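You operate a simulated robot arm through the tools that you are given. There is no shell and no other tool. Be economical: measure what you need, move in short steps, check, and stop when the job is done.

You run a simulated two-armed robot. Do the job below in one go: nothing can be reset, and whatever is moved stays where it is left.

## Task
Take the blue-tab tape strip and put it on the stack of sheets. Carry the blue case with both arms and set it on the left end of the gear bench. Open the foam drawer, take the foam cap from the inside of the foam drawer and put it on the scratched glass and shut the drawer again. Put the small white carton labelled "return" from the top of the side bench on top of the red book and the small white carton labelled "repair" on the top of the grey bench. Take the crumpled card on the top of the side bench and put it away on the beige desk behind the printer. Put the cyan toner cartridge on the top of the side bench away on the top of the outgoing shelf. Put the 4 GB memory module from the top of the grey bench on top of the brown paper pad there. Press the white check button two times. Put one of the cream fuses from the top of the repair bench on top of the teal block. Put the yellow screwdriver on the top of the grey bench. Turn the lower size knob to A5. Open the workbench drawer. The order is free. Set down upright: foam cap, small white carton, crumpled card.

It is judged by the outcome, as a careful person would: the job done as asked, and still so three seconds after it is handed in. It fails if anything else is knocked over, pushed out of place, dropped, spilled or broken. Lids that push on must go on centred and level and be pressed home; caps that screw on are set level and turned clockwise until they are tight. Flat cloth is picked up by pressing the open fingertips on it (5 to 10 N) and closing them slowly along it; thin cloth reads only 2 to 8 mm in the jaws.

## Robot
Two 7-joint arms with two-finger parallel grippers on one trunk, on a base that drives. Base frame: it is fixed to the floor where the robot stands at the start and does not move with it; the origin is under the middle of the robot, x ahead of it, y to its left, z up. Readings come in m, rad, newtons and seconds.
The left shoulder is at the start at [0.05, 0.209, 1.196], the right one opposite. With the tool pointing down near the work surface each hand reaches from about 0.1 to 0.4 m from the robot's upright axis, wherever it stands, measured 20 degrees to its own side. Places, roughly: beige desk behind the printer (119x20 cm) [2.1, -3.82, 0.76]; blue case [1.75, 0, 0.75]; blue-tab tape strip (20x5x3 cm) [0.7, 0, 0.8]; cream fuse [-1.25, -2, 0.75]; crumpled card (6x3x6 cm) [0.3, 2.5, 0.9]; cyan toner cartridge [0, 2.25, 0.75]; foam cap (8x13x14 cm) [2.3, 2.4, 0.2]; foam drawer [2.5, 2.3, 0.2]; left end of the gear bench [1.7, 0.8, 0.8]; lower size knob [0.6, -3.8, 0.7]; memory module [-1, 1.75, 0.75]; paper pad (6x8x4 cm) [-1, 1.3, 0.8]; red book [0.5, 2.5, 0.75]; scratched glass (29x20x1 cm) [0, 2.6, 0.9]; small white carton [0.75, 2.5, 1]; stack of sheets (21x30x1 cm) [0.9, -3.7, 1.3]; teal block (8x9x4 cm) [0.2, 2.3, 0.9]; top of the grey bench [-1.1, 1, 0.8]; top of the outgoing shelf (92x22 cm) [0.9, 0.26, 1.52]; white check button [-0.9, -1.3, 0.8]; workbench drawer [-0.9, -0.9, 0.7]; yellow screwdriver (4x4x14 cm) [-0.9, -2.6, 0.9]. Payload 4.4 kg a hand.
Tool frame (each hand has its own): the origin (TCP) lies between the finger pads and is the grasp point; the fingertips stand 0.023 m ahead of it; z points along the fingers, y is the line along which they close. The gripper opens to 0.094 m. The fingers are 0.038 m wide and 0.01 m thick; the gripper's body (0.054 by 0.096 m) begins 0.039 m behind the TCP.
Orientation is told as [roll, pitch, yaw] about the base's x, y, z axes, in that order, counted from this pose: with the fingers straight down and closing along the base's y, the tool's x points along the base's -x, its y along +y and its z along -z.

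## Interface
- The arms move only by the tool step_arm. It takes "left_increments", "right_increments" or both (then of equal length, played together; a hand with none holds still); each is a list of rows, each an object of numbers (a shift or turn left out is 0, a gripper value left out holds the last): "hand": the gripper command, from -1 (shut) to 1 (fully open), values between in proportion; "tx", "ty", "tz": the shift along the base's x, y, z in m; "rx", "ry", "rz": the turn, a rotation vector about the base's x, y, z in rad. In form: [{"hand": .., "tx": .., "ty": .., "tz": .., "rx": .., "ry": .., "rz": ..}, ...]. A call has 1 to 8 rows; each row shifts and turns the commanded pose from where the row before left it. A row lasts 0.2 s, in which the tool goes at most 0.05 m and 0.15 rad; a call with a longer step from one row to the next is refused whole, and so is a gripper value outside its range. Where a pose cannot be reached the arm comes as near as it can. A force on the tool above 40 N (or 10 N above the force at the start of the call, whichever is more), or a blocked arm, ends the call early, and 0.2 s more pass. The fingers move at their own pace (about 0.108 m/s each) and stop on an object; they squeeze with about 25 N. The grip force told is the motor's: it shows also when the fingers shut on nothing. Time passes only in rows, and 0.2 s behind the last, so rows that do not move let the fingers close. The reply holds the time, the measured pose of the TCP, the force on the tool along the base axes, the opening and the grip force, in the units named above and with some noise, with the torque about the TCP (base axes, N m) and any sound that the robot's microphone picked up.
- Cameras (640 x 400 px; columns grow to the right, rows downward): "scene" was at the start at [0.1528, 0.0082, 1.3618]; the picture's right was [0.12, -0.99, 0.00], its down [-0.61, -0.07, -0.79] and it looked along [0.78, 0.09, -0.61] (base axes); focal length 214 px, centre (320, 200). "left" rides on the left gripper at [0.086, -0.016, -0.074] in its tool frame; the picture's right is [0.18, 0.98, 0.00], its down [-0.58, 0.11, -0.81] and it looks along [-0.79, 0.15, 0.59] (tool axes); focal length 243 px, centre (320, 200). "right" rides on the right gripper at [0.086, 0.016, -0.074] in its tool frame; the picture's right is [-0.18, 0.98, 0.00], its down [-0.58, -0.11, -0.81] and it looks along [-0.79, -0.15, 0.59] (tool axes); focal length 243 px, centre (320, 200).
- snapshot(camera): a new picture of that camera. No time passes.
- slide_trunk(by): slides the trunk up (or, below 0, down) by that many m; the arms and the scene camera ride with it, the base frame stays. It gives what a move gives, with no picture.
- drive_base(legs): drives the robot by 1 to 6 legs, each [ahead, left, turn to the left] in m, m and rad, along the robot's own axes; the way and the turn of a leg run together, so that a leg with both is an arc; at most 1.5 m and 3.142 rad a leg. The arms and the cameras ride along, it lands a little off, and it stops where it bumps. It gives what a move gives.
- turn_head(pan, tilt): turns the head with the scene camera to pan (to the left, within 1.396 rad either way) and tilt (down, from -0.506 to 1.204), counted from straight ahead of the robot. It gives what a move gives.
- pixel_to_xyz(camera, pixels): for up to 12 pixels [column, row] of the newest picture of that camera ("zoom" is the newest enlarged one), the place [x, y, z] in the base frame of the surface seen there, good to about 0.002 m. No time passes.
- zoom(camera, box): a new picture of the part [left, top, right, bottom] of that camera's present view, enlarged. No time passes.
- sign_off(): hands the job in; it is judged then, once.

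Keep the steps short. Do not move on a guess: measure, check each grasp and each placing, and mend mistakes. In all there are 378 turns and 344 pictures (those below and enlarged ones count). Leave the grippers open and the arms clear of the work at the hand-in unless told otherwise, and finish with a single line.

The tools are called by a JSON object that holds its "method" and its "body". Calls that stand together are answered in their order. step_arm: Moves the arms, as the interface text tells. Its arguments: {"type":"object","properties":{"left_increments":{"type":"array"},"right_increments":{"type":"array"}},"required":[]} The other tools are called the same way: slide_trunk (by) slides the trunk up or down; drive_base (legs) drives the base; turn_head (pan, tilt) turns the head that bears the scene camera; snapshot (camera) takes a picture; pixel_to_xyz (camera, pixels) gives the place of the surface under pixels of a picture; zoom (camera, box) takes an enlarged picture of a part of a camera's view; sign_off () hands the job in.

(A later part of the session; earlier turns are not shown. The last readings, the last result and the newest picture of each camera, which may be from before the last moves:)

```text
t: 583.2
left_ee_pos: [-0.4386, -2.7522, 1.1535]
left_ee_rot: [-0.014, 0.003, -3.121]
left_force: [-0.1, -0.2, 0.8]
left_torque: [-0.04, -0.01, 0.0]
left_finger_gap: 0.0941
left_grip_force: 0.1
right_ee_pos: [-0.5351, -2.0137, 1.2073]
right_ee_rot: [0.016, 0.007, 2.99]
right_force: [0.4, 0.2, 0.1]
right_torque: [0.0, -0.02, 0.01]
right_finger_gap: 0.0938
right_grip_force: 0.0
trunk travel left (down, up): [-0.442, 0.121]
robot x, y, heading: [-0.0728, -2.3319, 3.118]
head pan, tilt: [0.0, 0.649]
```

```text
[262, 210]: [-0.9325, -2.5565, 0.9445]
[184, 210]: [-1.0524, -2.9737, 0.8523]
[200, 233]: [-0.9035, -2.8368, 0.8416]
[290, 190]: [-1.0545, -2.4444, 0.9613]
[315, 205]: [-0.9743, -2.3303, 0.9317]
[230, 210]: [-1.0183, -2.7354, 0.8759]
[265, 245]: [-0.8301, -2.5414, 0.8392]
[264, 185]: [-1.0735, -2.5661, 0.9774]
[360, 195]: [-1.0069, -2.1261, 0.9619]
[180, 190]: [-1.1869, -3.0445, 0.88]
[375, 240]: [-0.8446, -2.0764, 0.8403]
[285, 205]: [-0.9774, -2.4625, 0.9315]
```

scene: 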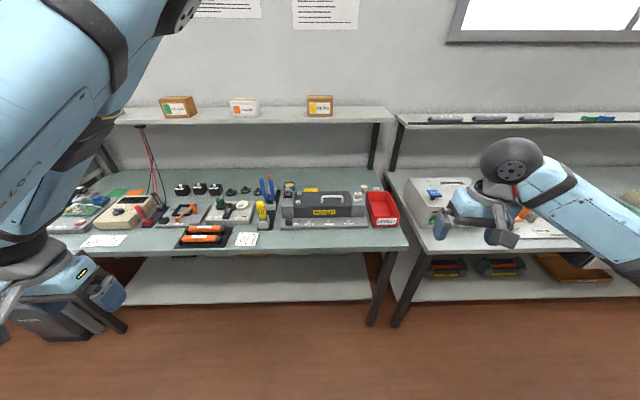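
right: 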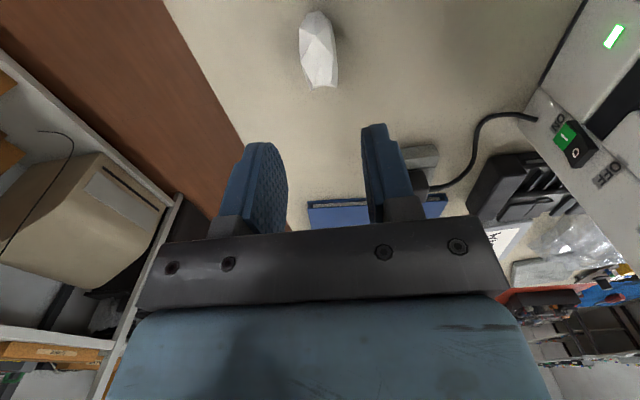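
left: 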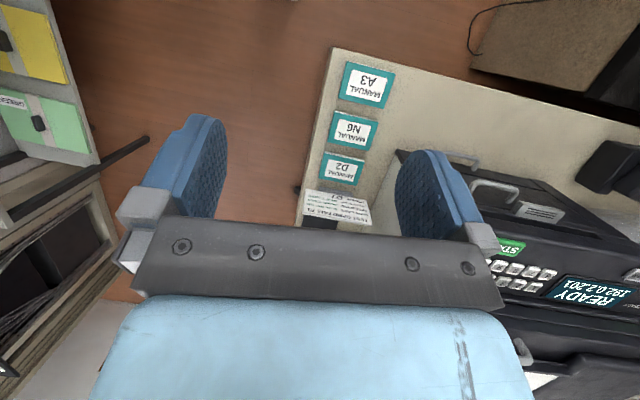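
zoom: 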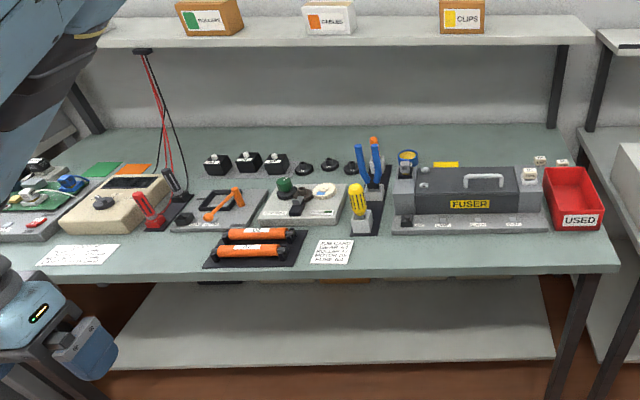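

The yellow screwdriver stands at (262,210). Zoom on it and on the cream fuses right of the FUSER unit.

{"method": "zoom", "body": {"camera": "scene", "box": [330, 170, 410, 240]}}

{"method": "pixel_to_xyz", "body": {"camera": "zoom", "pixels": [[110, 130], [145, 80], [280, 140], [200, 80], [320, 80], [240, 130], [150, 180], [110, 190]]}}

{"method": "zoom", "body": {"camera": "scene", "box": [235, 165, 315, 255]}}

{"method": "pixel_to_xyz", "body": {"camera": "zoom", "pixels": [[195, 170], [190, 220], [205, 255], [185, 300], [225, 300], [205, 330], [240, 200], [205, 145]]}}

```text
5.71 times, centred on (370, 205) of scene
```

zoom: 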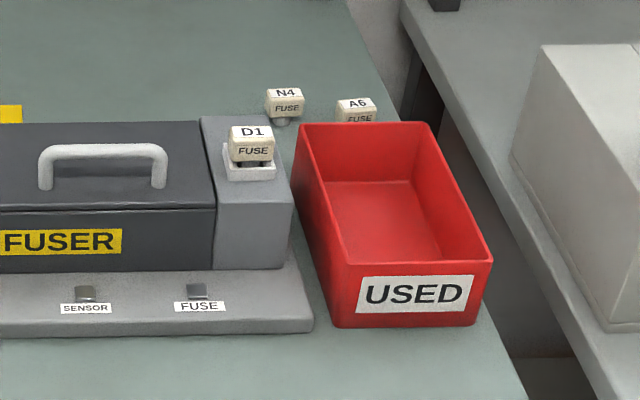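

```text
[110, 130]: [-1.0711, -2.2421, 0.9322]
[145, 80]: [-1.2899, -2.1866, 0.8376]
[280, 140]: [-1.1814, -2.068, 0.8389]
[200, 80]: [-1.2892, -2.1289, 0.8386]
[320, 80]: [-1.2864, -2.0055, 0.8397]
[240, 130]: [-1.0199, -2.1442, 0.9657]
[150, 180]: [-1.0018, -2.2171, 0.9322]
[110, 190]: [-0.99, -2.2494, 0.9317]
```

```text
4.44 times, centred on (275, 210) of scene
```

zoom: 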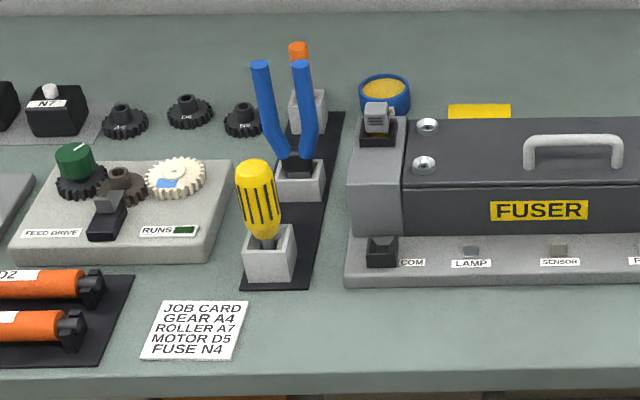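

```text
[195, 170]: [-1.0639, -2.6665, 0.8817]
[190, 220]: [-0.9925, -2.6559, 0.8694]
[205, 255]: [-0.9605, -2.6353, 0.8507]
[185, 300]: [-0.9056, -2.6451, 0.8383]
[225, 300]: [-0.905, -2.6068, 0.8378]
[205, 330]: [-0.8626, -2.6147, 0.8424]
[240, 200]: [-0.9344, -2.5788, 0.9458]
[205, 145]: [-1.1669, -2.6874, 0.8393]
```

Fuses N4 (364,188) and A6 are loose on the bench; D1 is mounted. First do the button and drawer with free hands: strafe right to y≈−1.35.

{"method": "drive_base", "body": {"legs": [[0, -1.0, 0.02]]}}

{"method": "turn_head", "body": {"pan": -0.1, "tilt": 0.75}}

{"method": "snapshot", "body": {"camera": "scene"}}

```text
t: 592.2
left_ee_pos: [-0.4144, -1.7851, 1.1525]
left_ee_rot: [-0.011, 0.002, -3.082]
left_force: [1.3, -0.1, 0.1]
left_torque: [-0.03, 0.02, 0.01]
left_finger_gap: 0.0935
left_grip_force: 0.2
right_ee_pos: [-0.5416, -1.0512, 1.2068]
right_ee_rot: [0.016, 0.005, 3.031]
right_force: [0.2, -0.4, -0.3]
right_torque: [0.04, 0.02, 0.03]
right_finger_gap: 0.0941
right_grip_force: 0.1
trunk travel left (down, up): [-0.442, 0.121]
robot x, y, heading: [-0.0671, -1.3499, -3.124]
head pan, tilt: [0.0, 0.649]
```

```text
t: 592.9
left_ee_pos: [-0.4151, -1.7843, 1.1518]
left_ee_rot: [-0.015, 0.003, -3.08]
left_force: [0.4, -0.3, -0.6]
left_torque: [0.02, -0.01, 0.0]
left_finger_gap: 0.0936
left_grip_force: 0.0
right_ee_pos: [-0.5406, -1.0497, 1.208]
right_ee_rot: [0.014, 0.008, 3.029]
right_force: [-0.1, -0.1, -0.2]
right_torque: [0.01, -0.02, 0.0]
right_finger_gap: 0.0938
right_grip_force: 0.1
trunk travel left (down, up): [-0.442, 0.121]
robot x, y, heading: [-0.0619, -1.3495, -3.125]
head pan, tilt: [-0.099, 0.75]
```

```text
147 pictures are left
```

scene: 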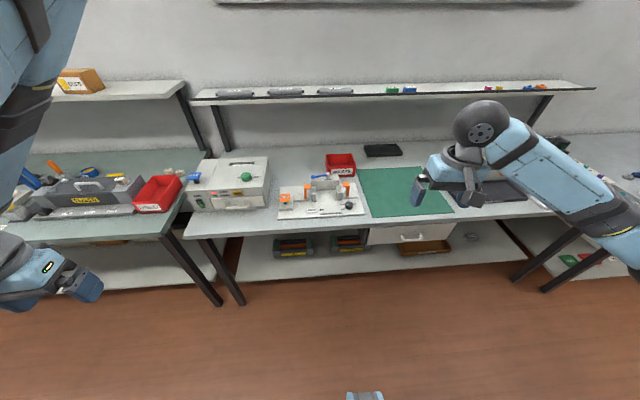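

{"method": "zoom", "body": {"camera": "scene", "box": [180, 140, 480, 270]}}

{"method": "zoom", "body": {"camera": "scene", "box": [270, 160, 380, 225]}}

{"method": "pixel_to_xyz", "body": {"camera": "zoom", "pixels": [[190, 290], [100, 220], [100, 270], [320, 160], [280, 260], [420, 270], [440, 150], [360, 230], [230, 190], [460, 290]]}}

```text
2.13 times, centred on (330, 205) of scene
```

zoom: 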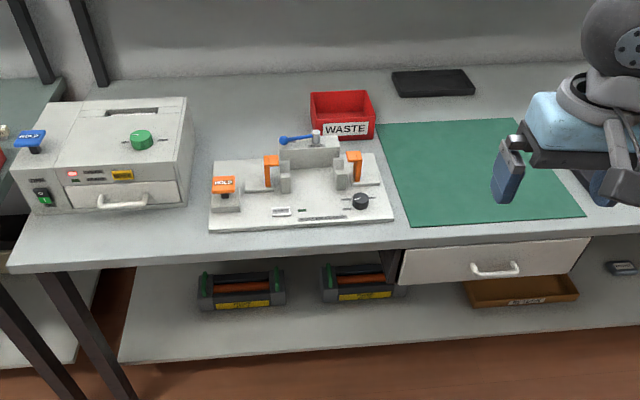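

```text
5.82 times, centred on (325, 192) of scene
```

zoom: 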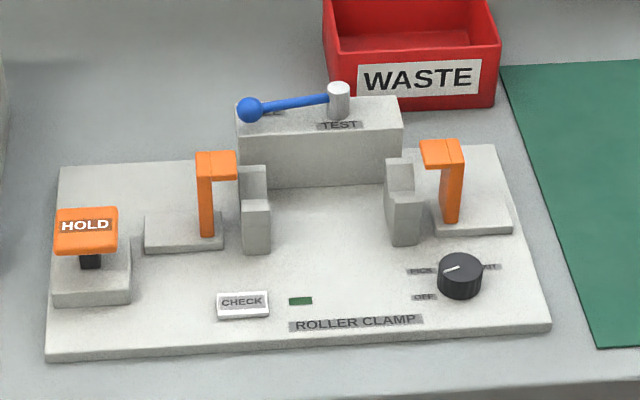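

```text
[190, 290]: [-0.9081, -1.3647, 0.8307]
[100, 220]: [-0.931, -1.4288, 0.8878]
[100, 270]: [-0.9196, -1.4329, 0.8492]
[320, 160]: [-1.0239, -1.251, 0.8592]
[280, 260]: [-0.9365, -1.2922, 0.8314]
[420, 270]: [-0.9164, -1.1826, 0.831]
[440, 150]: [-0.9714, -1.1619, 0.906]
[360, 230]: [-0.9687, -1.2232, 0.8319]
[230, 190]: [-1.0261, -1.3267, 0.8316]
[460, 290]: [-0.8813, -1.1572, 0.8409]
```

{"method": "pixel_to_xyz", "body": {"camera": "zoom", "pixels": [[243, 300], [222, 302], [265, 300], [243, 315], [243, 293], [300, 330]]}}

{"method": "pixel_to_xyz", "body": {"camera": "scene", "pixels": [[412, 238], [402, 236], [423, 236], [370, 235], [460, 230], [412, 225], [412, 245], [440, 215]]}}

```text
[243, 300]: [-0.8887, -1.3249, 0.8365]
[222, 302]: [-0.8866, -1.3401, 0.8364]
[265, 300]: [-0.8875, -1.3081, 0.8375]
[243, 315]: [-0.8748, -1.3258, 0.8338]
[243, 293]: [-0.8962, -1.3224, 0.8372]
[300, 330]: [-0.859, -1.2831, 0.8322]
```

```text
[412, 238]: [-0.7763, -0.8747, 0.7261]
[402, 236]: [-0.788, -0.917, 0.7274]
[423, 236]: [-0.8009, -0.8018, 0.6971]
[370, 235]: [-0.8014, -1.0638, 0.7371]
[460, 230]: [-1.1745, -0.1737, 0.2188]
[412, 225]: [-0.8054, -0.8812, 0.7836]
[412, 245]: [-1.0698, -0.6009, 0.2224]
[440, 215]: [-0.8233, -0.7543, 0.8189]
```

CHECK button centre (−0.887, −1.324, top 0.837); drawer handle (−0.776, −0.875, 0.726), drawer front x −0.805. Drive closer, lower the trunk, and turn the right hand 90° with closed fingers for pressing.

{"method": "drive_base", "body": {"legs": [[0.33, 0, 0]]}}

{"method": "step_arm", "body": {"right_increments": [{"rz": 0.14, "hand": -1}, {"rz": 0.14}, {"rz": 0.14, "ty": -0.03}, {"rz": 0.14, "ty": -0.04}, {"rz": 0.14, "ty": -0.04}, {"rz": 0.14, "ty": -0.04}, {"rz": 0.14, "ty": -0.04}, {"rz": 0.14, "ty": -0.04}]}}

{"method": "slide_trunk", "body": {"by": -0.2}}

```text
t: 595.0
left_ee_pos: [-0.739, -1.7915, 1.1525]
left_ee_rot: [-0.013, 0.002, -3.078]
left_force: [1.0, 0.2, -0.2]
left_torque: [0.0, 0.02, 0.0]
left_finger_gap: 0.0941
left_grip_force: 0.0
right_ee_pos: [-0.8673, -1.0574, 1.2078]
right_ee_rot: [0.017, 0.004, 3.035]
right_force: [-0.1, 0.5, 0.1]
right_torque: [0.0, 0.01, -0.01]
right_finger_gap: 0.0941
right_grip_force: 0.0
trunk travel left (down, up): [-0.442, 0.121]
robot x, y, heading: [-0.3912, -1.3535, -3.128]
head pan, tilt: [-0.099, 0.75]
```

```text
t: 596.8
left_ee_pos: [-0.7394, -1.7926, 1.1514]
left_ee_rot: [-0.016, 0.002, -3.075]
left_force: [0.3, 0.2, 0.0]
left_torque: [0.0, 0.0, -0.01]
left_finger_gap: 0.0941
left_grip_force: 0.1
right_ee_pos: [-0.8669, -1.2894, 1.2106]
right_ee_rot: [0.015, 0.007, -2.126]
right_force: [0.7, -1.2, -0.5]
right_torque: [0.04, 0.0, -0.02]
right_finger_gap: 0.0001
right_grip_force: 25.2
trunk travel left (down, up): [-0.442, 0.121]
robot x, y, heading: [-0.3923, -1.3586, -3.127]
head pan, tilt: [-0.099, 0.75]
```

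```text
t: 599.0
left_ee_pos: [-0.7378, -1.7914, 0.953]
left_ee_rot: [-0.014, 0.003, -3.077]
left_force: [0.4, 0.7, 0.1]
left_torque: [0.03, 0.01, 0.01]
left_finger_gap: 0.0941
left_grip_force: 0.1
right_ee_pos: [-0.8656, -1.2884, 1.0091]
right_ee_rot: [0.016, 0.005, -2.129]
right_force: [0.5, -0.1, 0.9]
right_torque: [0.02, 0.03, -0.03]
right_finger_gap: 0.0
right_grip_force: 24.8
trunk travel left (down, up): [-0.242, 0.321]
robot x, y, heading: [-0.394, -1.3562, -3.119]
head pan, tilt: [-0.099, 0.75]
```

{"method": "step_arm", "body": {"right_increments": [{"rz": 0.14, "tx": -0.01, "ty": -0.018}, {"rz": 0.14, "tx": -0.0114, "ty": -0.0176}, {"rz": 0.14, "tz": -0.04}, {"rz": 0.14, "tz": -0.045}, {"tz": -0.04}, {}]}}

{"method": "zoom", "body": {"camera": "scene", "box": [270, 150, 430, 280]}}

{"method": "snapshot", "body": {"camera": "right"}}

```text
t: 600.4
left_ee_pos: [-0.7385, -1.7917, 0.9527]
left_ee_rot: [-0.014, 0.002, -3.078]
left_force: [0.4, -0.9, -0.5]
left_torque: [0.02, 0.01, 0.0]
left_finger_gap: 0.0941
left_grip_force: 0.1
right_ee_pos: [-0.8884, -1.3255, 0.8869]
right_ee_rot: [0.016, 0.007, -1.57]
right_force: [-0.3, -0.2, -0.1]
right_torque: [0.01, 0.0, 0.02]
right_finger_gap: 0.0
right_grip_force: 25.3
trunk travel left (down, up): [-0.242, 0.321]
robot x, y, heading: [-0.3907, -1.3552, -3.123]
head pan, tilt: [-0.099, 0.75]
```

```text
3.08 times, centred on (350, 215) of scene
```

zoom: 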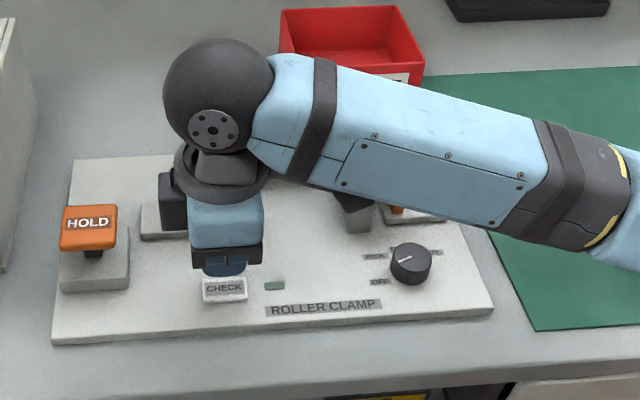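

```text
143 pictures are left
```

right: 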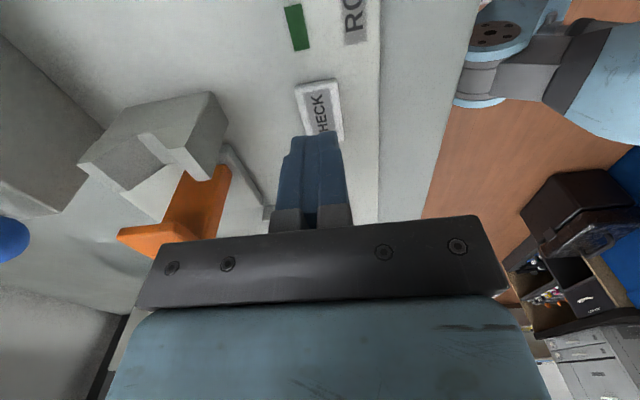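

Press once: down to z ≈0.857 in small steps, then up.

{"method": "step_arm", "body": {"right_increments": [{"tz": -0.02}, {"tz": -0.006}, {"tz": -0.004}, {"tz": -0.003}, {}]}}

```text
t: 601.6
left_ee_pos: [-0.7373, -1.7909, 0.9528]
left_ee_rot: [-0.013, 0.0, -3.077]
left_force: [0.4, 0.0, -1.0]
left_torque: [0.03, 0.0, -0.03]
left_finger_gap: 0.094
left_grip_force: 0.0
right_ee_pos: [-0.8873, -1.3236, 0.8548]
right_ee_rot: [0.012, 0.003, -1.569]
right_force: [-6.3, -3.8, 25.1]
right_torque: [-0.38, 0.22, 0.04]
right_finger_gap: 0.0002
right_grip_force: 25.0
trunk travel left (down, up): [-0.242, 0.321]
robot x, y, heading: [-0.3907, -1.3541, -3.122]
head pan, tilt: [-0.099, 0.75]
heard: click
```

One click heard. Lift clear, then press the second time the same way.

{"method": "step_arm", "body": {"right_increments": [{"tz": 0.015}, {"tz": 0.015}, {}, {"tz": -0.018}, {"tz": -0.005}, {"tz": -0.004}, {"tz": -0.002}, {}]}}

```text
t: 603.4
left_ee_pos: [-0.738, -1.7908, 0.9541]
left_ee_rot: [-0.013, 0.0, -3.08]
left_force: [0.1, -0.2, 0.4]
left_torque: [0.04, 0.0, -0.01]
left_finger_gap: 0.0941
left_grip_force: 0.0
right_ee_pos: [-0.8887, -1.322, 0.8557]
right_ee_rot: [0.01, 0.006, -1.568]
right_force: [-1.5, 10.7, 28.7]
right_torque: [-0.14, 0.14, -0.01]
right_finger_gap: 0.0
right_grip_force: 25.0
trunk travel left (down, up): [-0.242, 0.321]
robot x, y, heading: [-0.3956, -1.3511, -3.121]
head pan, tilt: [-0.099, 0.75]
heard: click
```

Second click heard. Now the drawer: rise, back off, and shift so the right shoulder faces the handle.

{"method": "step_arm", "body": {"right_increments": [{"tz": 0.03}, {"tz": 0.045}, {"tz": 0.045}, {"tz": 0.03}]}}

{"method": "drive_base", "body": {"legs": [[-0.28, -0.25, 0]]}}

{"method": "step_arm", "body": {"right_increments": [{"ry": 0.14, "ty": 0.02, "hand": -0.4}, {"ry": 0.14, "ty": 0.03}, {"ry": 0.14, "ty": 0.03}, {"ry": 0.14, "ty": 0.03}, {"ry": 0.14, "ty": 0.03, "tz": -0.03}, {"ry": 0.14, "ty": 0.03, "tz": -0.03}, {"ry": 0.14, "ty": 0.02, "tz": -0.03}, {"ry": 0.12, "tz": -0.03}]}}

{"method": "snapshot", "body": {"camera": "right"}}

{"method": "snapshot", "body": {"camera": "scene"}}

```text
t: 604.4
left_ee_pos: [-0.7382, -1.7901, 0.9525]
left_ee_rot: [-0.013, 0.003, -3.078]
left_force: [1.1, 0.1, 0.4]
left_torque: [0.03, -0.04, 0.01]
left_finger_gap: 0.0939
left_grip_force: 0.1
right_ee_pos: [-0.8892, -1.3256, 1.0025]
right_ee_rot: [0.015, 0.007, -1.569]
right_force: [-0.2, -1.1, 0.3]
right_torque: [0.01, 0.02, 0.02]
right_finger_gap: 0.0003
right_grip_force: 25.0
trunk travel left (down, up): [-0.242, 0.321]
robot x, y, heading: [-0.3903, -1.3531, -3.123]
head pan, tilt: [-0.099, 0.75]
```

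```text
t: 607.2
left_ee_pos: [-0.4615, -1.5322, 0.9529]
left_ee_rot: [-0.012, 0.002, -3.088]
left_force: [-1.0, 0.2, 0.7]
left_torque: [0.0, -0.02, 0.01]
left_finger_gap: 0.094
left_grip_force: 0.0
right_ee_pos: [-0.6057, -1.0636, 1.0025]
right_ee_rot: [0.016, 0.005, -1.58]
right_force: [0.2, -0.2, 0.4]
right_torque: [0.0, 0.0, -0.02]
right_finger_gap: 0.0
right_grip_force: 25.3
trunk travel left (down, up): [-0.242, 0.321]
robot x, y, heading: [-0.1072, -1.0969, -3.134]
head pan, tilt: [-0.099, 0.75]
```

```text
t: 609.0
left_ee_pos: [-0.462, -1.5308, 0.9518]
left_ee_rot: [-0.013, 0.003, -3.088]
left_force: [-0.8, -0.3, 0.1]
left_torque: [-0.03, -0.01, 0.02]
left_finger_gap: 0.094
left_grip_force: 0.1
right_ee_pos: [-0.6099, -0.8712, 0.8825]
right_ee_rot: [-1.086, -0.005, -1.579]
right_force: [0.9, -0.2, 0.4]
right_torque: [0.0, 0.03, 0.0]
right_finger_gap: 0.0282
right_grip_force: 0.1
trunk travel left (down, up): [-0.242, 0.321]
robot x, y, heading: [-0.1067, -1.0921, -3.135]
head pan, tilt: [-0.099, 0.75]
```

```text
142 pictures are left
```

right: 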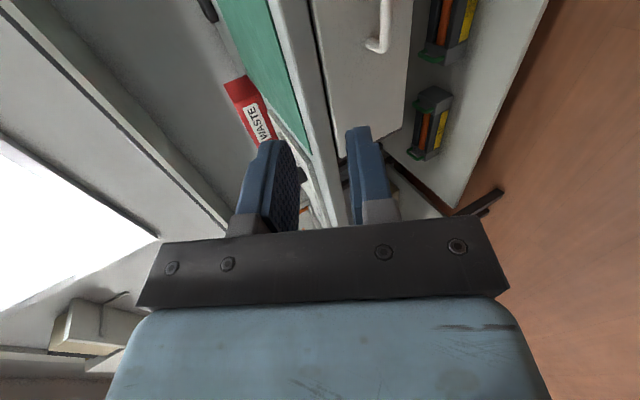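

```text
141 pictures are left
```

scene: 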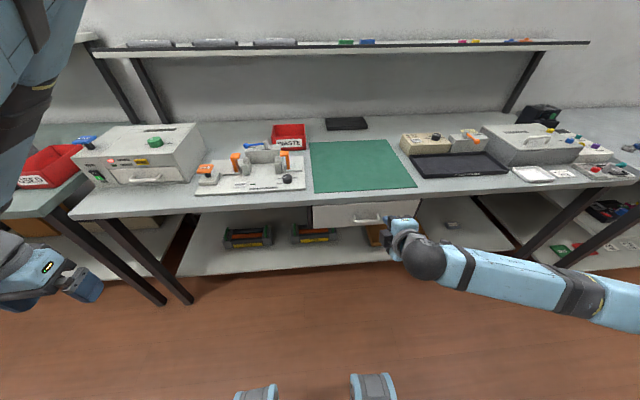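

{"method": "zoom", "body": {"camera": "scene", "box": [310, 190, 430, 250]}}

{"method": "pixel_to_xyz", "body": {"camera": "scene", "pixels": [[356, 219], [367, 221], [378, 219], [367, 218], [350, 213], [382, 214], [330, 215], [367, 206], [367, 201]]}}

{"method": "pixel_to_xyz", "body": {"camera": "right", "pixels": [[384, 10], [382, 35], [372, 45], [387, 45], [350, 60]]}}

```text
5.33 times, centred on (370, 220) of scene
```

zoom: 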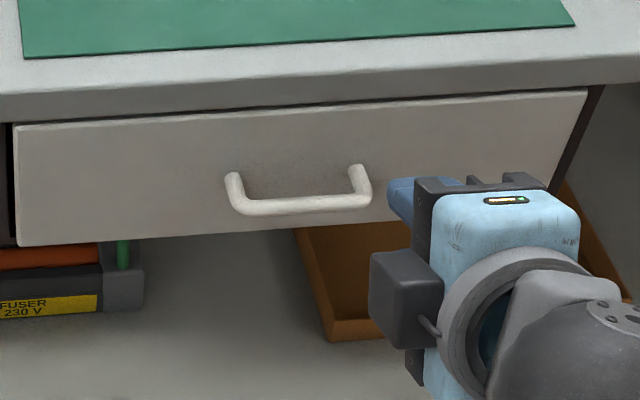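

```text
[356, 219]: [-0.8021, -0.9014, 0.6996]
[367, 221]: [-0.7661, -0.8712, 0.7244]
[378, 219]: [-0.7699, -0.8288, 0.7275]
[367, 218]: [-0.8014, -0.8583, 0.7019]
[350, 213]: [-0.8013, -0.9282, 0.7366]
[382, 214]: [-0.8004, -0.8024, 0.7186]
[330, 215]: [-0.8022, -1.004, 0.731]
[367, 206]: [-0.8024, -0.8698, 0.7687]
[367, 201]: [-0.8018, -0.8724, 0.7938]
```

```text
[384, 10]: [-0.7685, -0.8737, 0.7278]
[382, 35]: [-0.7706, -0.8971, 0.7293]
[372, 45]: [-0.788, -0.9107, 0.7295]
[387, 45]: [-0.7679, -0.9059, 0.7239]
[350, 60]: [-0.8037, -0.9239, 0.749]
```

Bar axis at x −0.772, z 0.725. Approach along the tool and close.

{"method": "step_arm", "body": {"right_increments": [{"tz": -0.045, "ty": 0.002}, {"tz": -0.045}, {"tz": -0.037, "tx": -0.025}, {"tx": -0.04}, {"tx": -0.04}, {}]}}

{"method": "step_arm", "body": {"right_increments": [{"tx": -0.022, "tz": -0.0115}, {"tx": -0.0226, "tz": -0.012}, {}]}}

{"method": "snapshot", "body": {"camera": "right"}}

```text
t: 610.4
left_ee_pos: [-0.4622, -1.5309, 0.9523]
left_ee_rot: [-0.012, 0.001, -3.088]
left_force: [0.2, -1.1, -1.0]
left_torque: [0.0, 0.01, 0.01]
left_finger_gap: 0.094
left_grip_force: 0.0
right_ee_pos: [-0.714, -0.8719, 0.7556]
right_ee_rot: [-1.084, -0.004, -1.58]
right_force: [-0.3, 1.0, 0.6]
right_torque: [0.03, -0.01, 0.02]
right_finger_gap: 0.0279
right_grip_force: 0.0
trunk travel left (down, up): [-0.242, 0.321]
robot x, y, heading: [-0.1125, -1.0956, -3.13]
head pan, tilt: [-0.099, 0.75]
```

```text
t: 611.2
left_ee_pos: [-0.461, -1.532, 0.9524]
left_ee_rot: [-0.013, 0.002, -3.087]
left_force: [-0.4, -0.3, 0.4]
left_torque: [-0.02, -0.01, -0.01]
left_finger_gap: 0.094
left_grip_force: 0.2
right_ee_pos: [-0.7575, -0.8714, 0.7299]
right_ee_rot: [-1.084, -0.004, -1.579]
right_force: [-0.4, 0.0, 1.7]
right_torque: [-0.01, 0.02, -0.03]
right_finger_gap: 0.0284
right_grip_force: 0.1
trunk travel left (down, up): [-0.242, 0.321]
robot x, y, heading: [-0.1066, -1.0983, -3.131]
head pan, tilt: [-0.099, 0.75]
```

```text
139 pictures are left
```

right: 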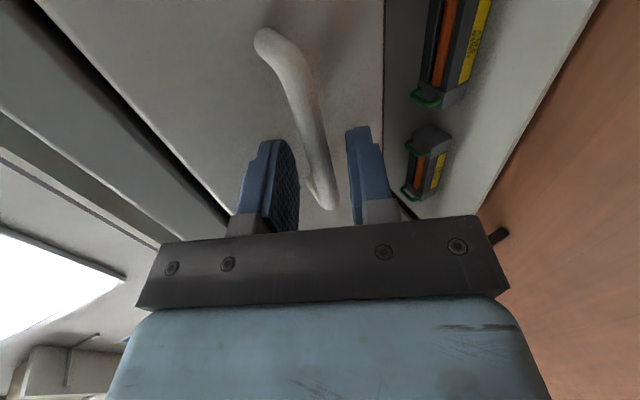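

The bar is between the pads. Close and pull gently.

{"method": "step_arm", "body": {"right_increments": [{"hand": -1}, {}, {"tx": 0.015}, {"tx": 0.02}, {"tx": 0.02}, {"tx": 0.02}, {"tx": 0.02}, {"tx": 0.02}]}}

{"method": "snapshot", "body": {"camera": "scene"}}

```text
t: 613.0
left_ee_pos: [-0.4617, -1.5323, 0.9526]
left_ee_rot: [-0.014, 0.002, -3.087]
left_force: [0.3, 0.1, -0.2]
left_torque: [0.01, -0.01, -0.01]
left_finger_gap: 0.094
left_grip_force: 0.0
right_ee_pos: [-0.6396, -0.8713, 0.7316]
right_ee_rot: [-1.08, -0.005, -1.578]
right_force: [1.0, -3.9, -14.7]
right_torque: [1.91, -0.11, 0.09]
right_finger_gap: 0.012
right_grip_force: 45.5
trunk travel left (down, up): [-0.242, 0.321]
robot x, y, heading: [-0.1078, -1.0986, -3.13]
head pan, tilt: [-0.099, 0.75]
```

```text
138 pictures are left
```

scene: 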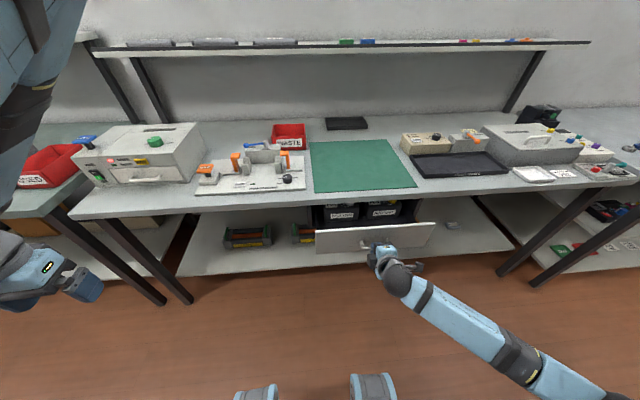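

Opening (12 cm). Pull further.

{"method": "step_arm", "body": {"right_increments": [{"tx": 0.02}, {"tx": 0.02}, {"tx": 0.02}, {"tx": 0.02}, {"tx": 0.02}, {"tx": 0.02}, {"tx": 0.02}]}}

{"method": "snapshot", "body": {"camera": "scene"}}

```text
t: 614.6
left_ee_pos: [-0.4624, -1.5293, 0.9518]
left_ee_rot: [-0.01, 0.003, -3.089]
left_force: [-0.2, 0.2, 0.1]
left_torque: [-0.02, 0.02, -0.01]
left_finger_gap: 0.0939
left_grip_force: 0.0
right_ee_pos: [-0.5022, -0.8722, 0.7307]
right_ee_rot: [-1.079, -0.002, -1.584]
right_force: [0.7, 12.4, -36.2]
right_torque: [1.27, -0.53, 1.27]
right_finger_gap: 0.0119
right_grip_force: 45.2
trunk travel left (down, up): [-0.242, 0.321]
robot x, y, heading: [-0.1073, -1.098, -3.135]
head pan, tilt: [-0.099, 0.75]
```

```text
137 pictures are left
```

scene: 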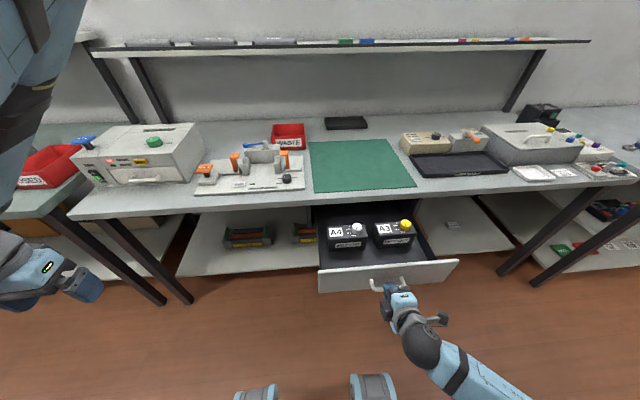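

Open 25 cm. A little more with the base, then release.

{"method": "drive_base", "body": {"legs": [[-0.08, 0, 0]]}}

{"method": "step_arm", "body": {"right_increments": [{"hand": -0.4}, {}, {"tx": 0.03, "tz": 0.015}, {"tx": 0.03, "tz": 0.015}, {"tz": 0.03}, {"tz": 0.04}, {"tz": 0.04}]}}

{"method": "snapshot", "body": {"camera": "scene"}}

```text
t: 615.7
left_ee_pos: [-0.379, -1.5321, 0.9525]
left_ee_rot: [-0.014, -0.001, -3.086]
left_force: [0.2, -1.0, 0.3]
left_torque: [-0.01, 0.03, -0.02]
left_finger_gap: 0.0941
left_grip_force: 0.1
right_ee_pos: [-0.4204, -0.8729, 0.7364]
right_ee_rot: [-1.088, -0.005, -1.581]
right_force: [-0.1, 0.1, 0.8]
right_torque: [-0.03, -0.01, 0.0]
right_finger_gap: 0.0001
right_grip_force: 42.1
trunk travel left (down, up): [-0.242, 0.321]
robot x, y, heading: [-0.0322, -1.0973, -3.137]
head pan, tilt: [-0.099, 0.75]
```

```text
t: 617.3
left_ee_pos: [-0.3815, -1.5311, 0.9516]
left_ee_rot: [-0.013, 0.005, -3.085]
left_force: [0.3, -0.7, 0.8]
left_torque: [0.02, 0.01, -0.02]
left_finger_gap: 0.0939
left_grip_force: 0.1
right_ee_pos: [-0.376, -0.8836, 0.8464]
right_ee_rot: [-1.083, -0.004, -1.577]
right_force: [0.9, 0.6, -0.5]
right_torque: [0.01, 0.01, -0.03]
right_finger_gap: 0.0285
right_grip_force: 0.0
right hand out of reach, approached as far as the arm can: row 7
trunk travel left (down, up): [-0.242, 0.321]
robot x, y, heading: [-0.0279, -1.0987, -3.131]
head pan, tilt: [-0.099, 0.75]
```

```text
136 pictures are left
```

scene: 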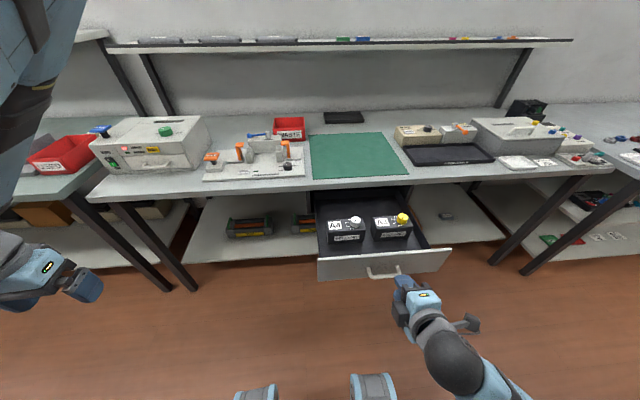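

The drawer is open to its stop (~26 cm). Return the right hand to pointing down and strafe back to the screwdriver and fuses.

{"method": "step_arm", "body": {"right_increments": [{"ry": -0.14, "tx": -0.02, "tz": 0.02}, {"ry": -0.14, "tx": -0.02, "tz": 0.02}, {"ry": -0.14, "tz": 0.02}, {"ry": -0.14, "tz": 0.02}, {"ry": -0.14}, {"ry": -0.14}, {"ry": -0.14}, {"ry": -0.1, "hand": 1}]}}

{"method": "slide_trunk", "body": {"by": 0.1}}

{"method": "drive_base", "body": {"legs": [[0, 1.2, 0.0]]}}

{"method": "snapshot", "body": {"camera": "scene"}}

```text
t: 619.1
left_ee_pos: [-0.3793, -1.5307, 0.9517]
left_ee_rot: [-0.011, 0.002, -3.086]
left_force: [0.4, -0.5, -0.5]
left_torque: [-0.02, 0.02, 0.02]
left_finger_gap: 0.0936
left_grip_force: 0.0
right_ee_pos: [-0.4289, -0.887, 0.9156]
right_ee_rot: [-0.005, 0.006, -1.581]
right_force: [0.4, -0.1, 0.0]
right_torque: [0.0, 0.05, 0.05]
right_finger_gap: 0.094
right_grip_force: 0.1
right hand out of reach, approached as far as the arm can: row 1, 3
trunk travel left (down, up): [-0.242, 0.321]
robot x, y, heading: [-0.0313, -1.0996, -3.131]
head pan, tilt: [-0.099, 0.75]
```

```text
t: 620.4
left_ee_pos: [-0.3797, -1.5311, 1.0523]
left_ee_rot: [-0.014, 0.003, -3.085]
left_force: [0.6, -0.3, 0.0]
left_torque: [0.01, 0.02, 0.0]
left_finger_gap: 0.094
left_grip_force: 0.1
right_ee_pos: [-0.4297, -0.8866, 1.0168]
right_ee_rot: [-0.005, 0.003, -1.578]
right_force: [0.1, 0.0, 0.7]
right_torque: [0.01, 0.02, -0.04]
right_finger_gap: 0.0936
right_grip_force: 0.1
trunk travel left (down, up): [-0.342, 0.221]
robot x, y, heading: [-0.0323, -1.0966, -3.138]
head pan, tilt: [-0.099, 0.75]
```

```text
t: 630.8
left_ee_pos: [-0.3564, -2.6929, 1.0526]
left_ee_rot: [-0.012, 0.003, -3.074]
left_force: [-0.1, -0.6, -0.3]
left_torque: [0.01, 0.03, 0.01]
left_finger_gap: 0.0939
left_grip_force: 0.1
right_ee_pos: [-0.4142, -2.0514, 1.0169]
right_ee_rot: [-0.005, 0.004, -1.567]
right_force: [0.6, 0.3, -0.2]
right_torque: [0.03, 0.02, 0.0]
right_finger_gap: 0.094
right_grip_force: 0.1
trunk travel left (down, up): [-0.342, 0.221]
robot x, y, heading: [-0.008, -2.2554, -3.121]
head pan, tilt: [-0.099, 0.75]
```

```text
135 pictures are left
```

scene: 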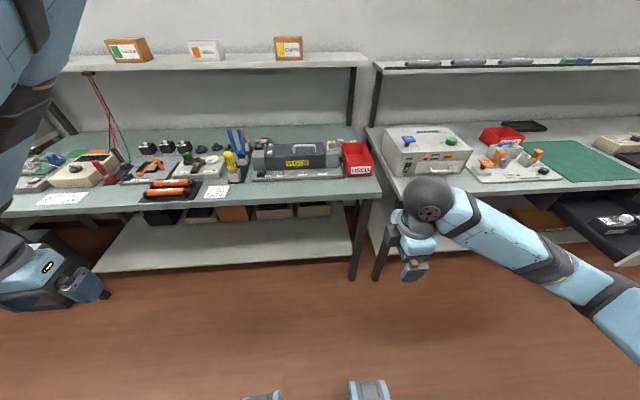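

{"method": "zoom", "body": {"camera": "scene", "box": [310, 115, 400, 190]}}

{"method": "pixel_to_xyz", "body": {"camera": "scene", "pixels": [[290, 62], [340, 66], [290, 52], [232, 160], [230, 155], [347, 145], [360, 146], [372, 180]]}}

```text
5.33 times, centred on (355, 152) of scene
```

zoom: 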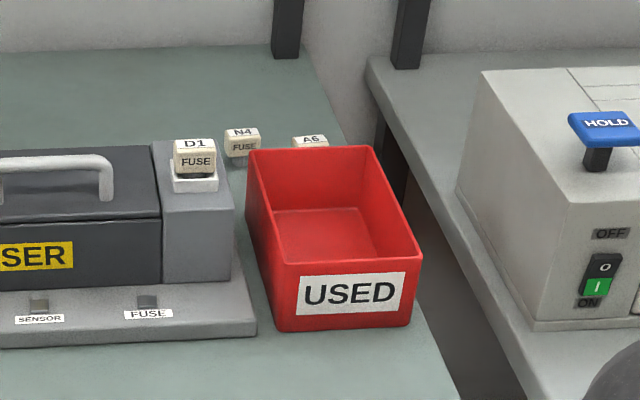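

```text
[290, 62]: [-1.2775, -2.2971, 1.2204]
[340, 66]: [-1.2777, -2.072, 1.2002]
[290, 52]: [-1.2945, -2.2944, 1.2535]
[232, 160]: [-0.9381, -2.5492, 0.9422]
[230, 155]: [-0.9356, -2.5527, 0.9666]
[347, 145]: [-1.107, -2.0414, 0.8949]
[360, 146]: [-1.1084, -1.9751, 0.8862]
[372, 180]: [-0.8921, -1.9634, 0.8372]
```

{"method": "pixel_to_xyz", "body": {"camera": "zoom", "pixels": [[242, 131], [240, 147], [310, 139], [310, 145], [195, 145], [225, 240], [255, 155], [370, 150], [235, 160]]}}

```text
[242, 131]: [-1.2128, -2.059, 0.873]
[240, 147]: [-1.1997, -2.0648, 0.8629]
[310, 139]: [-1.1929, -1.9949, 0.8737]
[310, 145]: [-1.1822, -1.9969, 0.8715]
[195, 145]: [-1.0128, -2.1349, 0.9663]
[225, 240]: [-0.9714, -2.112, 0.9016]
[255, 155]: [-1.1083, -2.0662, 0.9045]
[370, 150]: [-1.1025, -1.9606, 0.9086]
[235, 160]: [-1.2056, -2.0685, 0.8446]
```

Fuse N4: (−1.207, −2.063), top 0.873, behind the USED bin. Drive closer with a left turn so the right shoulder leads, extend over it at height.

{"method": "drive_base", "body": {"legs": [[0.36, 0, 0], [0, 0, 0.29]]}}

{"method": "step_arm", "body": {"right_increments": [{"tz": 0.02}, {"tx": -0.045}, {"tx": -0.045}, {"tx": -0.045}, {"tx": -0.045}, {"tx": -0.045}]}}

{"method": "snapshot", "body": {"camera": "scene"}}

```text
t: 634.0
left_ee_pos: [-0.5749, -2.7815, 1.0533]
left_ee_rot: [-0.014, 0.004, -2.787]
left_force: [-0.4, -0.7, 1.0]
left_torque: [-0.04, 0.02, -0.02]
left_finger_gap: 0.0941
left_grip_force: 0.0
right_ee_pos: [-0.8108, -2.1805, 1.0168]
right_ee_rot: [-0.005, 0.005, -1.281]
right_force: [0.0, -0.1, -0.9]
right_torque: [0.0, 0.0, -0.01]
right_finger_gap: 0.094
right_grip_force: 0.1
trunk travel left (down, up): [-0.342, 0.221]
robot x, y, heading: [-0.3657, -2.2659, -2.833]
head pan, tilt: [-0.099, 0.75]
```

```text
t: 635.5
left_ee_pos: [-0.5749, -2.7817, 1.0512]
left_ee_rot: [-0.014, 0.004, -2.787]
left_force: [0.1, -0.4, 0.2]
left_torque: [0.0, -0.03, 0.05]
left_finger_gap: 0.0936
left_grip_force: 0.1
right_ee_pos: [-1.0362, -2.1822, 1.0349]
right_ee_rot: [-0.005, 0.006, -1.28]
right_force: [0.4, 0.1, 0.1]
right_torque: [0.03, -0.03, 0.01]
right_finger_gap: 0.0941
right_grip_force: 0.0
trunk travel left (down, up): [-0.342, 0.221]
robot x, y, heading: [-0.3663, -2.2615, -2.834]
head pan, tilt: [-0.099, 0.75]
```

```text
133 pictures are left
```

scene: 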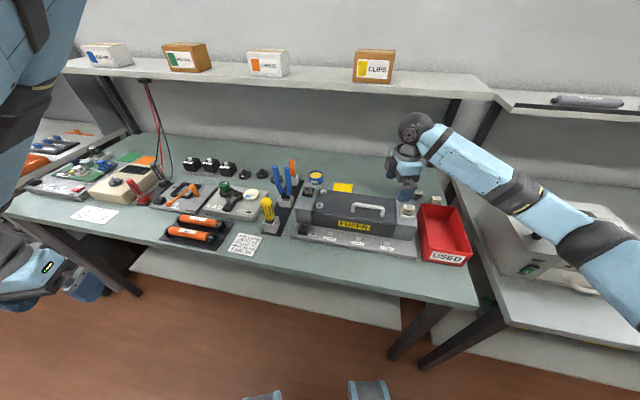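

{"method": "step_arm", "body": {"right_increments": [{"tx": -0.034, "ty": 0.024, "rz": -0.07, "hand": 0.2}, {"tx": -0.034, "ty": 0.024, "rz": -0.07}, {"tx": -0.034, "ty": 0.024, "rz": -0.07}, {"tx": -0.034, "ty": 0.024, "rz": -0.07}, {"tx": -0.034, "ty": 0.023}, {}]}}

{"method": "snapshot", "body": {"camera": "right"}}

{"method": "zoom", "body": {"camera": "scene", "box": [350, 100, 480, 230]}}

```text
t: 636.9
left_ee_pos: [-0.5739, -2.7817, 1.0526]
left_ee_rot: [-0.013, 0.002, -2.787]
left_force: [0.6, 0.5, -0.6]
left_torque: [0.03, 0.01, 0.01]
left_finger_gap: 0.0942
left_grip_force: 0.1
right_ee_pos: [-1.2076, -2.0607, 1.0371]
right_ee_rot: [-0.005, 0.004, -1.561]
right_force: [-0.7, 0.9, -0.4]
right_torque: [0.0, 0.01, 0.01]
right_finger_gap: 0.0567
right_grip_force: 0.1
trunk travel left (down, up): [-0.342, 0.221]
robot x, y, heading: [-0.3662, -2.2644, -2.83]
head pan, tilt: [-0.099, 0.75]
```

```text
132 pictures are left
```

right: 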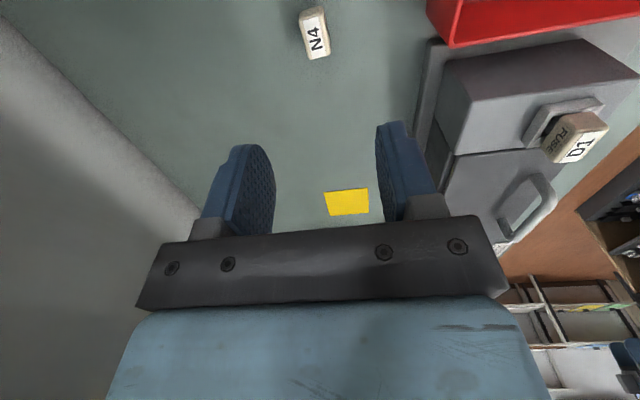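

```text
3.08 times, centred on (415, 165) of scene
```

zoom: 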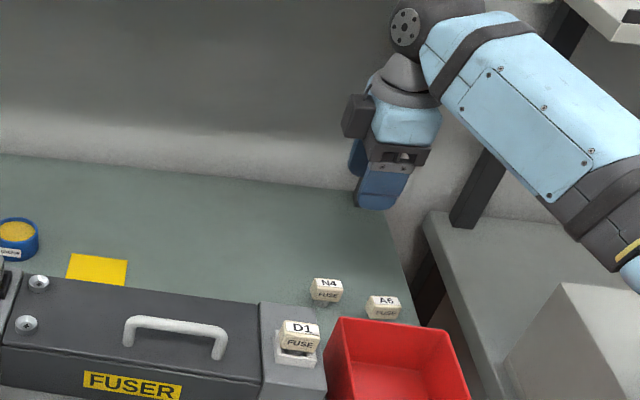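

{"method": "pixel_to_xyz", "body": {"camera": "right", "pixels": [[314, 32], [303, 15], [326, 12], [308, 55], [330, 52]]}}

{"method": "slide_trunk", "body": {"by": -0.13}}

{"method": "snapshot", "body": {"camera": "right"}}

```text
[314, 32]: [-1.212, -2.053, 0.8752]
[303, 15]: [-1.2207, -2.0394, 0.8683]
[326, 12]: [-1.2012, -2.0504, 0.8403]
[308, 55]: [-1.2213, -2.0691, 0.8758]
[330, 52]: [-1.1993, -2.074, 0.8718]
```

```text
t: 638.4
left_ee_pos: [-0.5743, -2.7812, 0.9219]
left_ee_rot: [-0.014, 0.004, -2.787]
left_force: [0.3, 0.1, 0.2]
left_torque: [0.01, 0.03, 0.0]
left_finger_gap: 0.0941
left_grip_force: 0.0
right_ee_pos: [-1.2077, -2.0613, 0.908]
right_ee_rot: [-0.006, 0.005, -1.562]
right_force: [-0.6, 0.7, 0.4]
right_torque: [-0.03, 0.02, 0.02]
right_finger_gap: 0.0561
right_grip_force: 0.1
trunk travel left (down, up): [-0.212, 0.351]
robot x, y, heading: [-0.3691, -2.263, -2.834]
head pan, tilt: [-0.099, 0.75]
```

```text
130 pictures are left
```

right: 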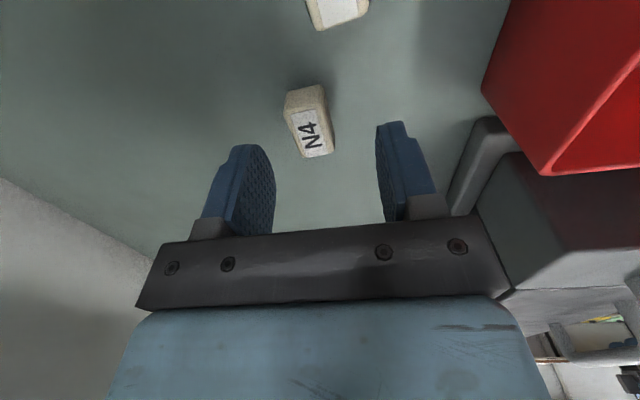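

{"method": "step_arm", "body": {"right_increments": [{"tx": -0.003, "ty": 0.004, "tz": -0.02}, {"tz": -0.02}, {"hand": -1}, {}, {}, {"tz": 0.03}, {"tz": 0.03}]}}

{"method": "snapshot", "body": {"camera": "right"}}

```text
t: 640.0
left_ee_pos: [-0.5744, -2.7818, 0.9228]
left_ee_rot: [-0.013, 0.002, -2.788]
left_force: [1.2, -0.5, 0.0]
left_torque: [0.02, 0.0, 0.01]
left_finger_gap: 0.0942
left_grip_force: 0.2
right_ee_pos: [-1.2117, -2.0551, 0.9254]
right_ee_rot: [-0.005, 0.005, -1.562]
right_force: [0.7, -0.1, 0.0]
right_torque: [-0.02, 0.01, 0.0]
right_finger_gap: 0.021
right_grip_force: 24.8
trunk travel left (down, up): [-0.212, 0.351]
robot x, y, heading: [-0.3656, -2.2639, -2.834]
head pan, tilt: [-0.099, 0.75]
```

```text
129 pictures are left
```

right: 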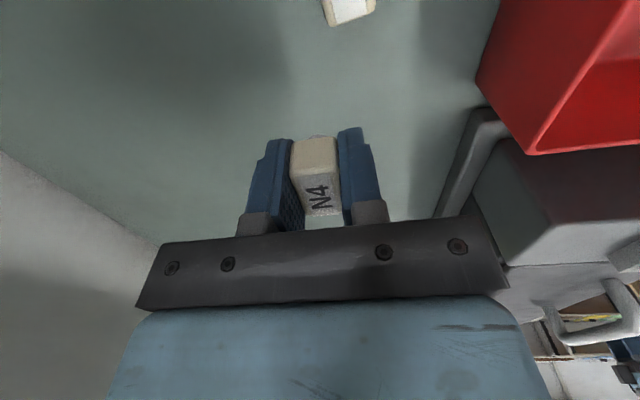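

Fuse N4 held. Raise, retract the right hand, and bring the left hand above the screwdriver (−0.936, −2.553).

{"method": "slide_trunk", "body": {"by": 0.15}}

{"method": "step_arm", "body": {"right_increments": [{"tx": 0.045}, {"tx": 0.045}, {"tx": 0.045}, {"tx": 0.045}, {"tx": 0.045}, {"tx": 0.045}, {"tx": 0.045}], "left_increments": [{"tx": -0.045, "ty": 0.02}, {"tx": -0.04, "ty": 0.03}, {"tx": -0.04, "ty": 0.03}, {"tx": -0.04, "ty": 0.03}, {"tx": -0.04, "ty": 0.03}, {"tx": -0.04, "ty": 0.03}, {"tx": -0.035, "ty": 0.025}]}}

{"method": "step_arm", "body": {"left_increments": [{"tx": -0.04, "ty": 0.015}, {"tx": -0.04, "ty": 0.015}, {}]}}

{"method": "snapshot", "body": {"camera": "left"}}

{"method": "snapshot", "body": {"camera": "scene"}}

```text
t: 641.8
left_ee_pos: [-0.5747, -2.7819, 1.0717]
left_ee_rot: [-0.014, 0.003, -2.786]
left_force: [0.3, 0.1, 0.1]
left_torque: [-0.01, 0.01, 0.03]
left_finger_gap: 0.0941
left_grip_force: 0.1
right_ee_pos: [-1.2119, -2.0545, 1.0753]
right_ee_rot: [-0.005, 0.004, -1.562]
right_force: [0.0, -0.1, 0.4]
right_torque: [0.0, 0.01, 0.03]
right_finger_gap: 0.0214
right_grip_force: 25.0
trunk travel left (down, up): [-0.362, 0.201]
robot x, y, heading: [-0.3655, -2.2673, -2.834]
head pan, tilt: [-0.099, 0.75]
```

```text
t: 643.4
left_ee_pos: [-0.8318, -2.7772, 1.0681]
left_ee_rot: [-0.016, 0.004, -2.783]
left_force: [-0.1, -0.6, -0.2]
left_torque: [-0.01, 0.02, -0.02]
left_finger_gap: 0.094
left_grip_force: 0.1
left hand out of reach, approached as far as the arm can: row 2, 3, 4, 5, 6, 7
right_ee_pos: [-0.8923, -2.0566, 1.0756]
right_ee_rot: [-0.004, 0.003, -1.562]
right_force: [0.4, -0.5, 0.7]
right_torque: [-0.02, 0.02, 0.02]
right_finger_gap: 0.0212
right_grip_force: 24.9
trunk travel left (down, up): [-0.362, 0.201]
robot x, y, heading: [-0.3698, -2.2641, -2.835]
head pan, tilt: [-0.099, 0.75]
```

```text
t: 644.2
left_ee_pos: [-0.915, -2.7595, 1.0663]
left_ee_rot: [-0.014, 0.004, -2.788]
left_force: [0.7, -0.2, 1.1]
left_torque: [0.0, 0.0, 0.02]
left_finger_gap: 0.0941
left_grip_force: 0.0
left hand out of reach, approached as far as the arm can: row 1, 2
right_ee_pos: [-0.8918, -2.0583, 1.0753]
right_ee_rot: [-0.006, 0.005, -1.562]
right_force: [0.2, -0.5, -0.4]
right_torque: [0.04, -0.01, -0.03]
right_finger_gap: 0.0211
right_grip_force: 24.5
trunk travel left (down, up): [-0.362, 0.201]
robot x, y, heading: [-0.3693, -2.2641, -2.831]
head pan, tilt: [-0.099, 0.75]
```

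```text
128 pictures are left
```

left: 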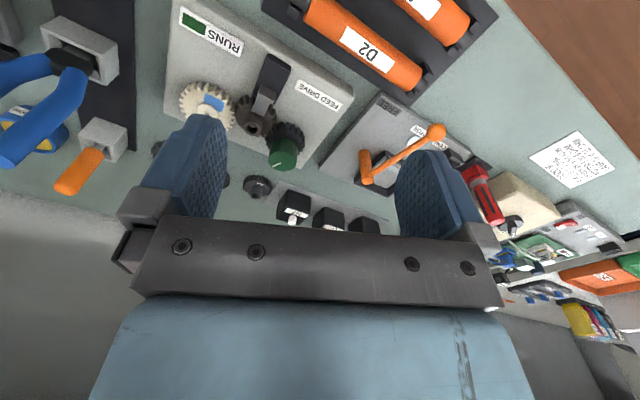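

```text
127 pictures are left
```

scene: 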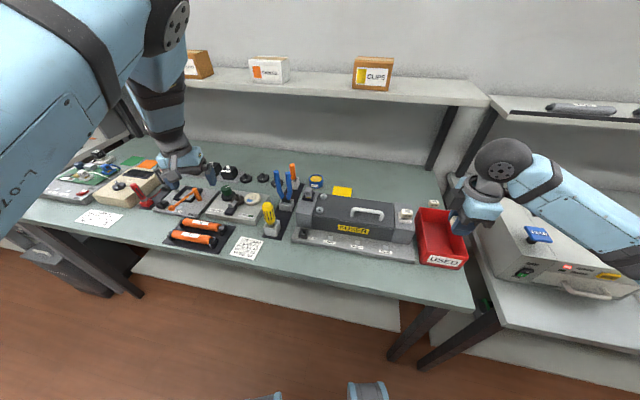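

The left arm can't come inward in this posture; I shift the base instead so the hand comes over the screwdriver.

{"method": "drive_base", "body": {"legs": [[-0.02, -0.205, 0]]}}

{"method": "snapshot", "body": {"camera": "left"}}

{"method": "zoom", "body": {"camera": "scene", "box": [150, 130, 310, 260]}}

```text
t: 646.6
left_ee_pos: [-0.9576, -2.5603, 1.0651]
left_ee_rot: [-0.015, 0.003, -2.787]
left_force: [0.0, 0.2, 0.5]
left_torque: [0.03, 0.02, 0.0]
left_finger_gap: 0.0942
left_grip_force: 0.1
right_ee_pos: [-0.9354, -1.8566, 1.0749]
right_ee_rot: [-0.007, 0.003, -1.562]
right_force: [0.1, 0.2, -0.6]
right_torque: [-0.03, 0.01, 0.0]
right_finger_gap: 0.021
right_grip_force: 25.0
trunk travel left (down, up): [-0.362, 0.201]
robot x, y, heading: [-0.4074, -2.0628, -2.834]
head pan, tilt: [-0.099, 0.75]
```

```text
126 pictures are left
```

left: 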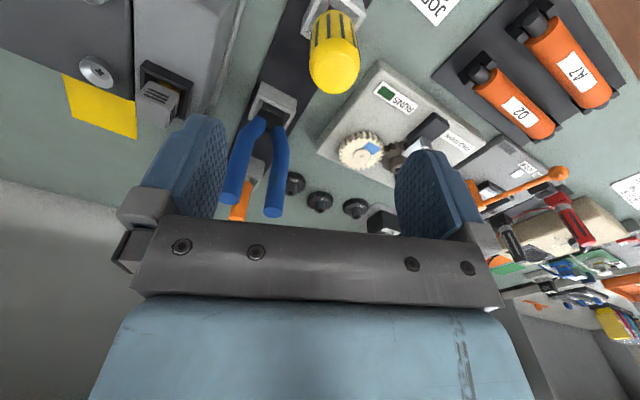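

```text
3.08 times, centred on (230, 195) of scene
```

zoom: 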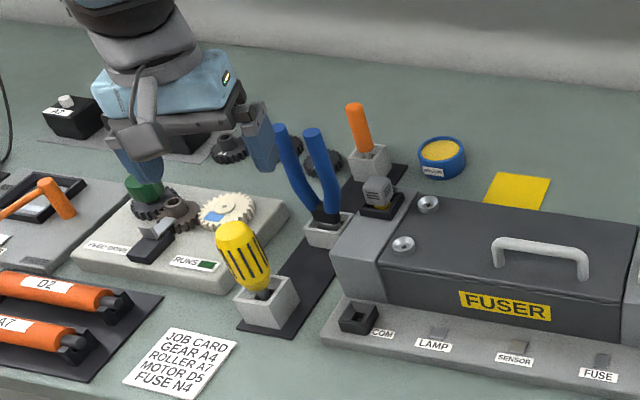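

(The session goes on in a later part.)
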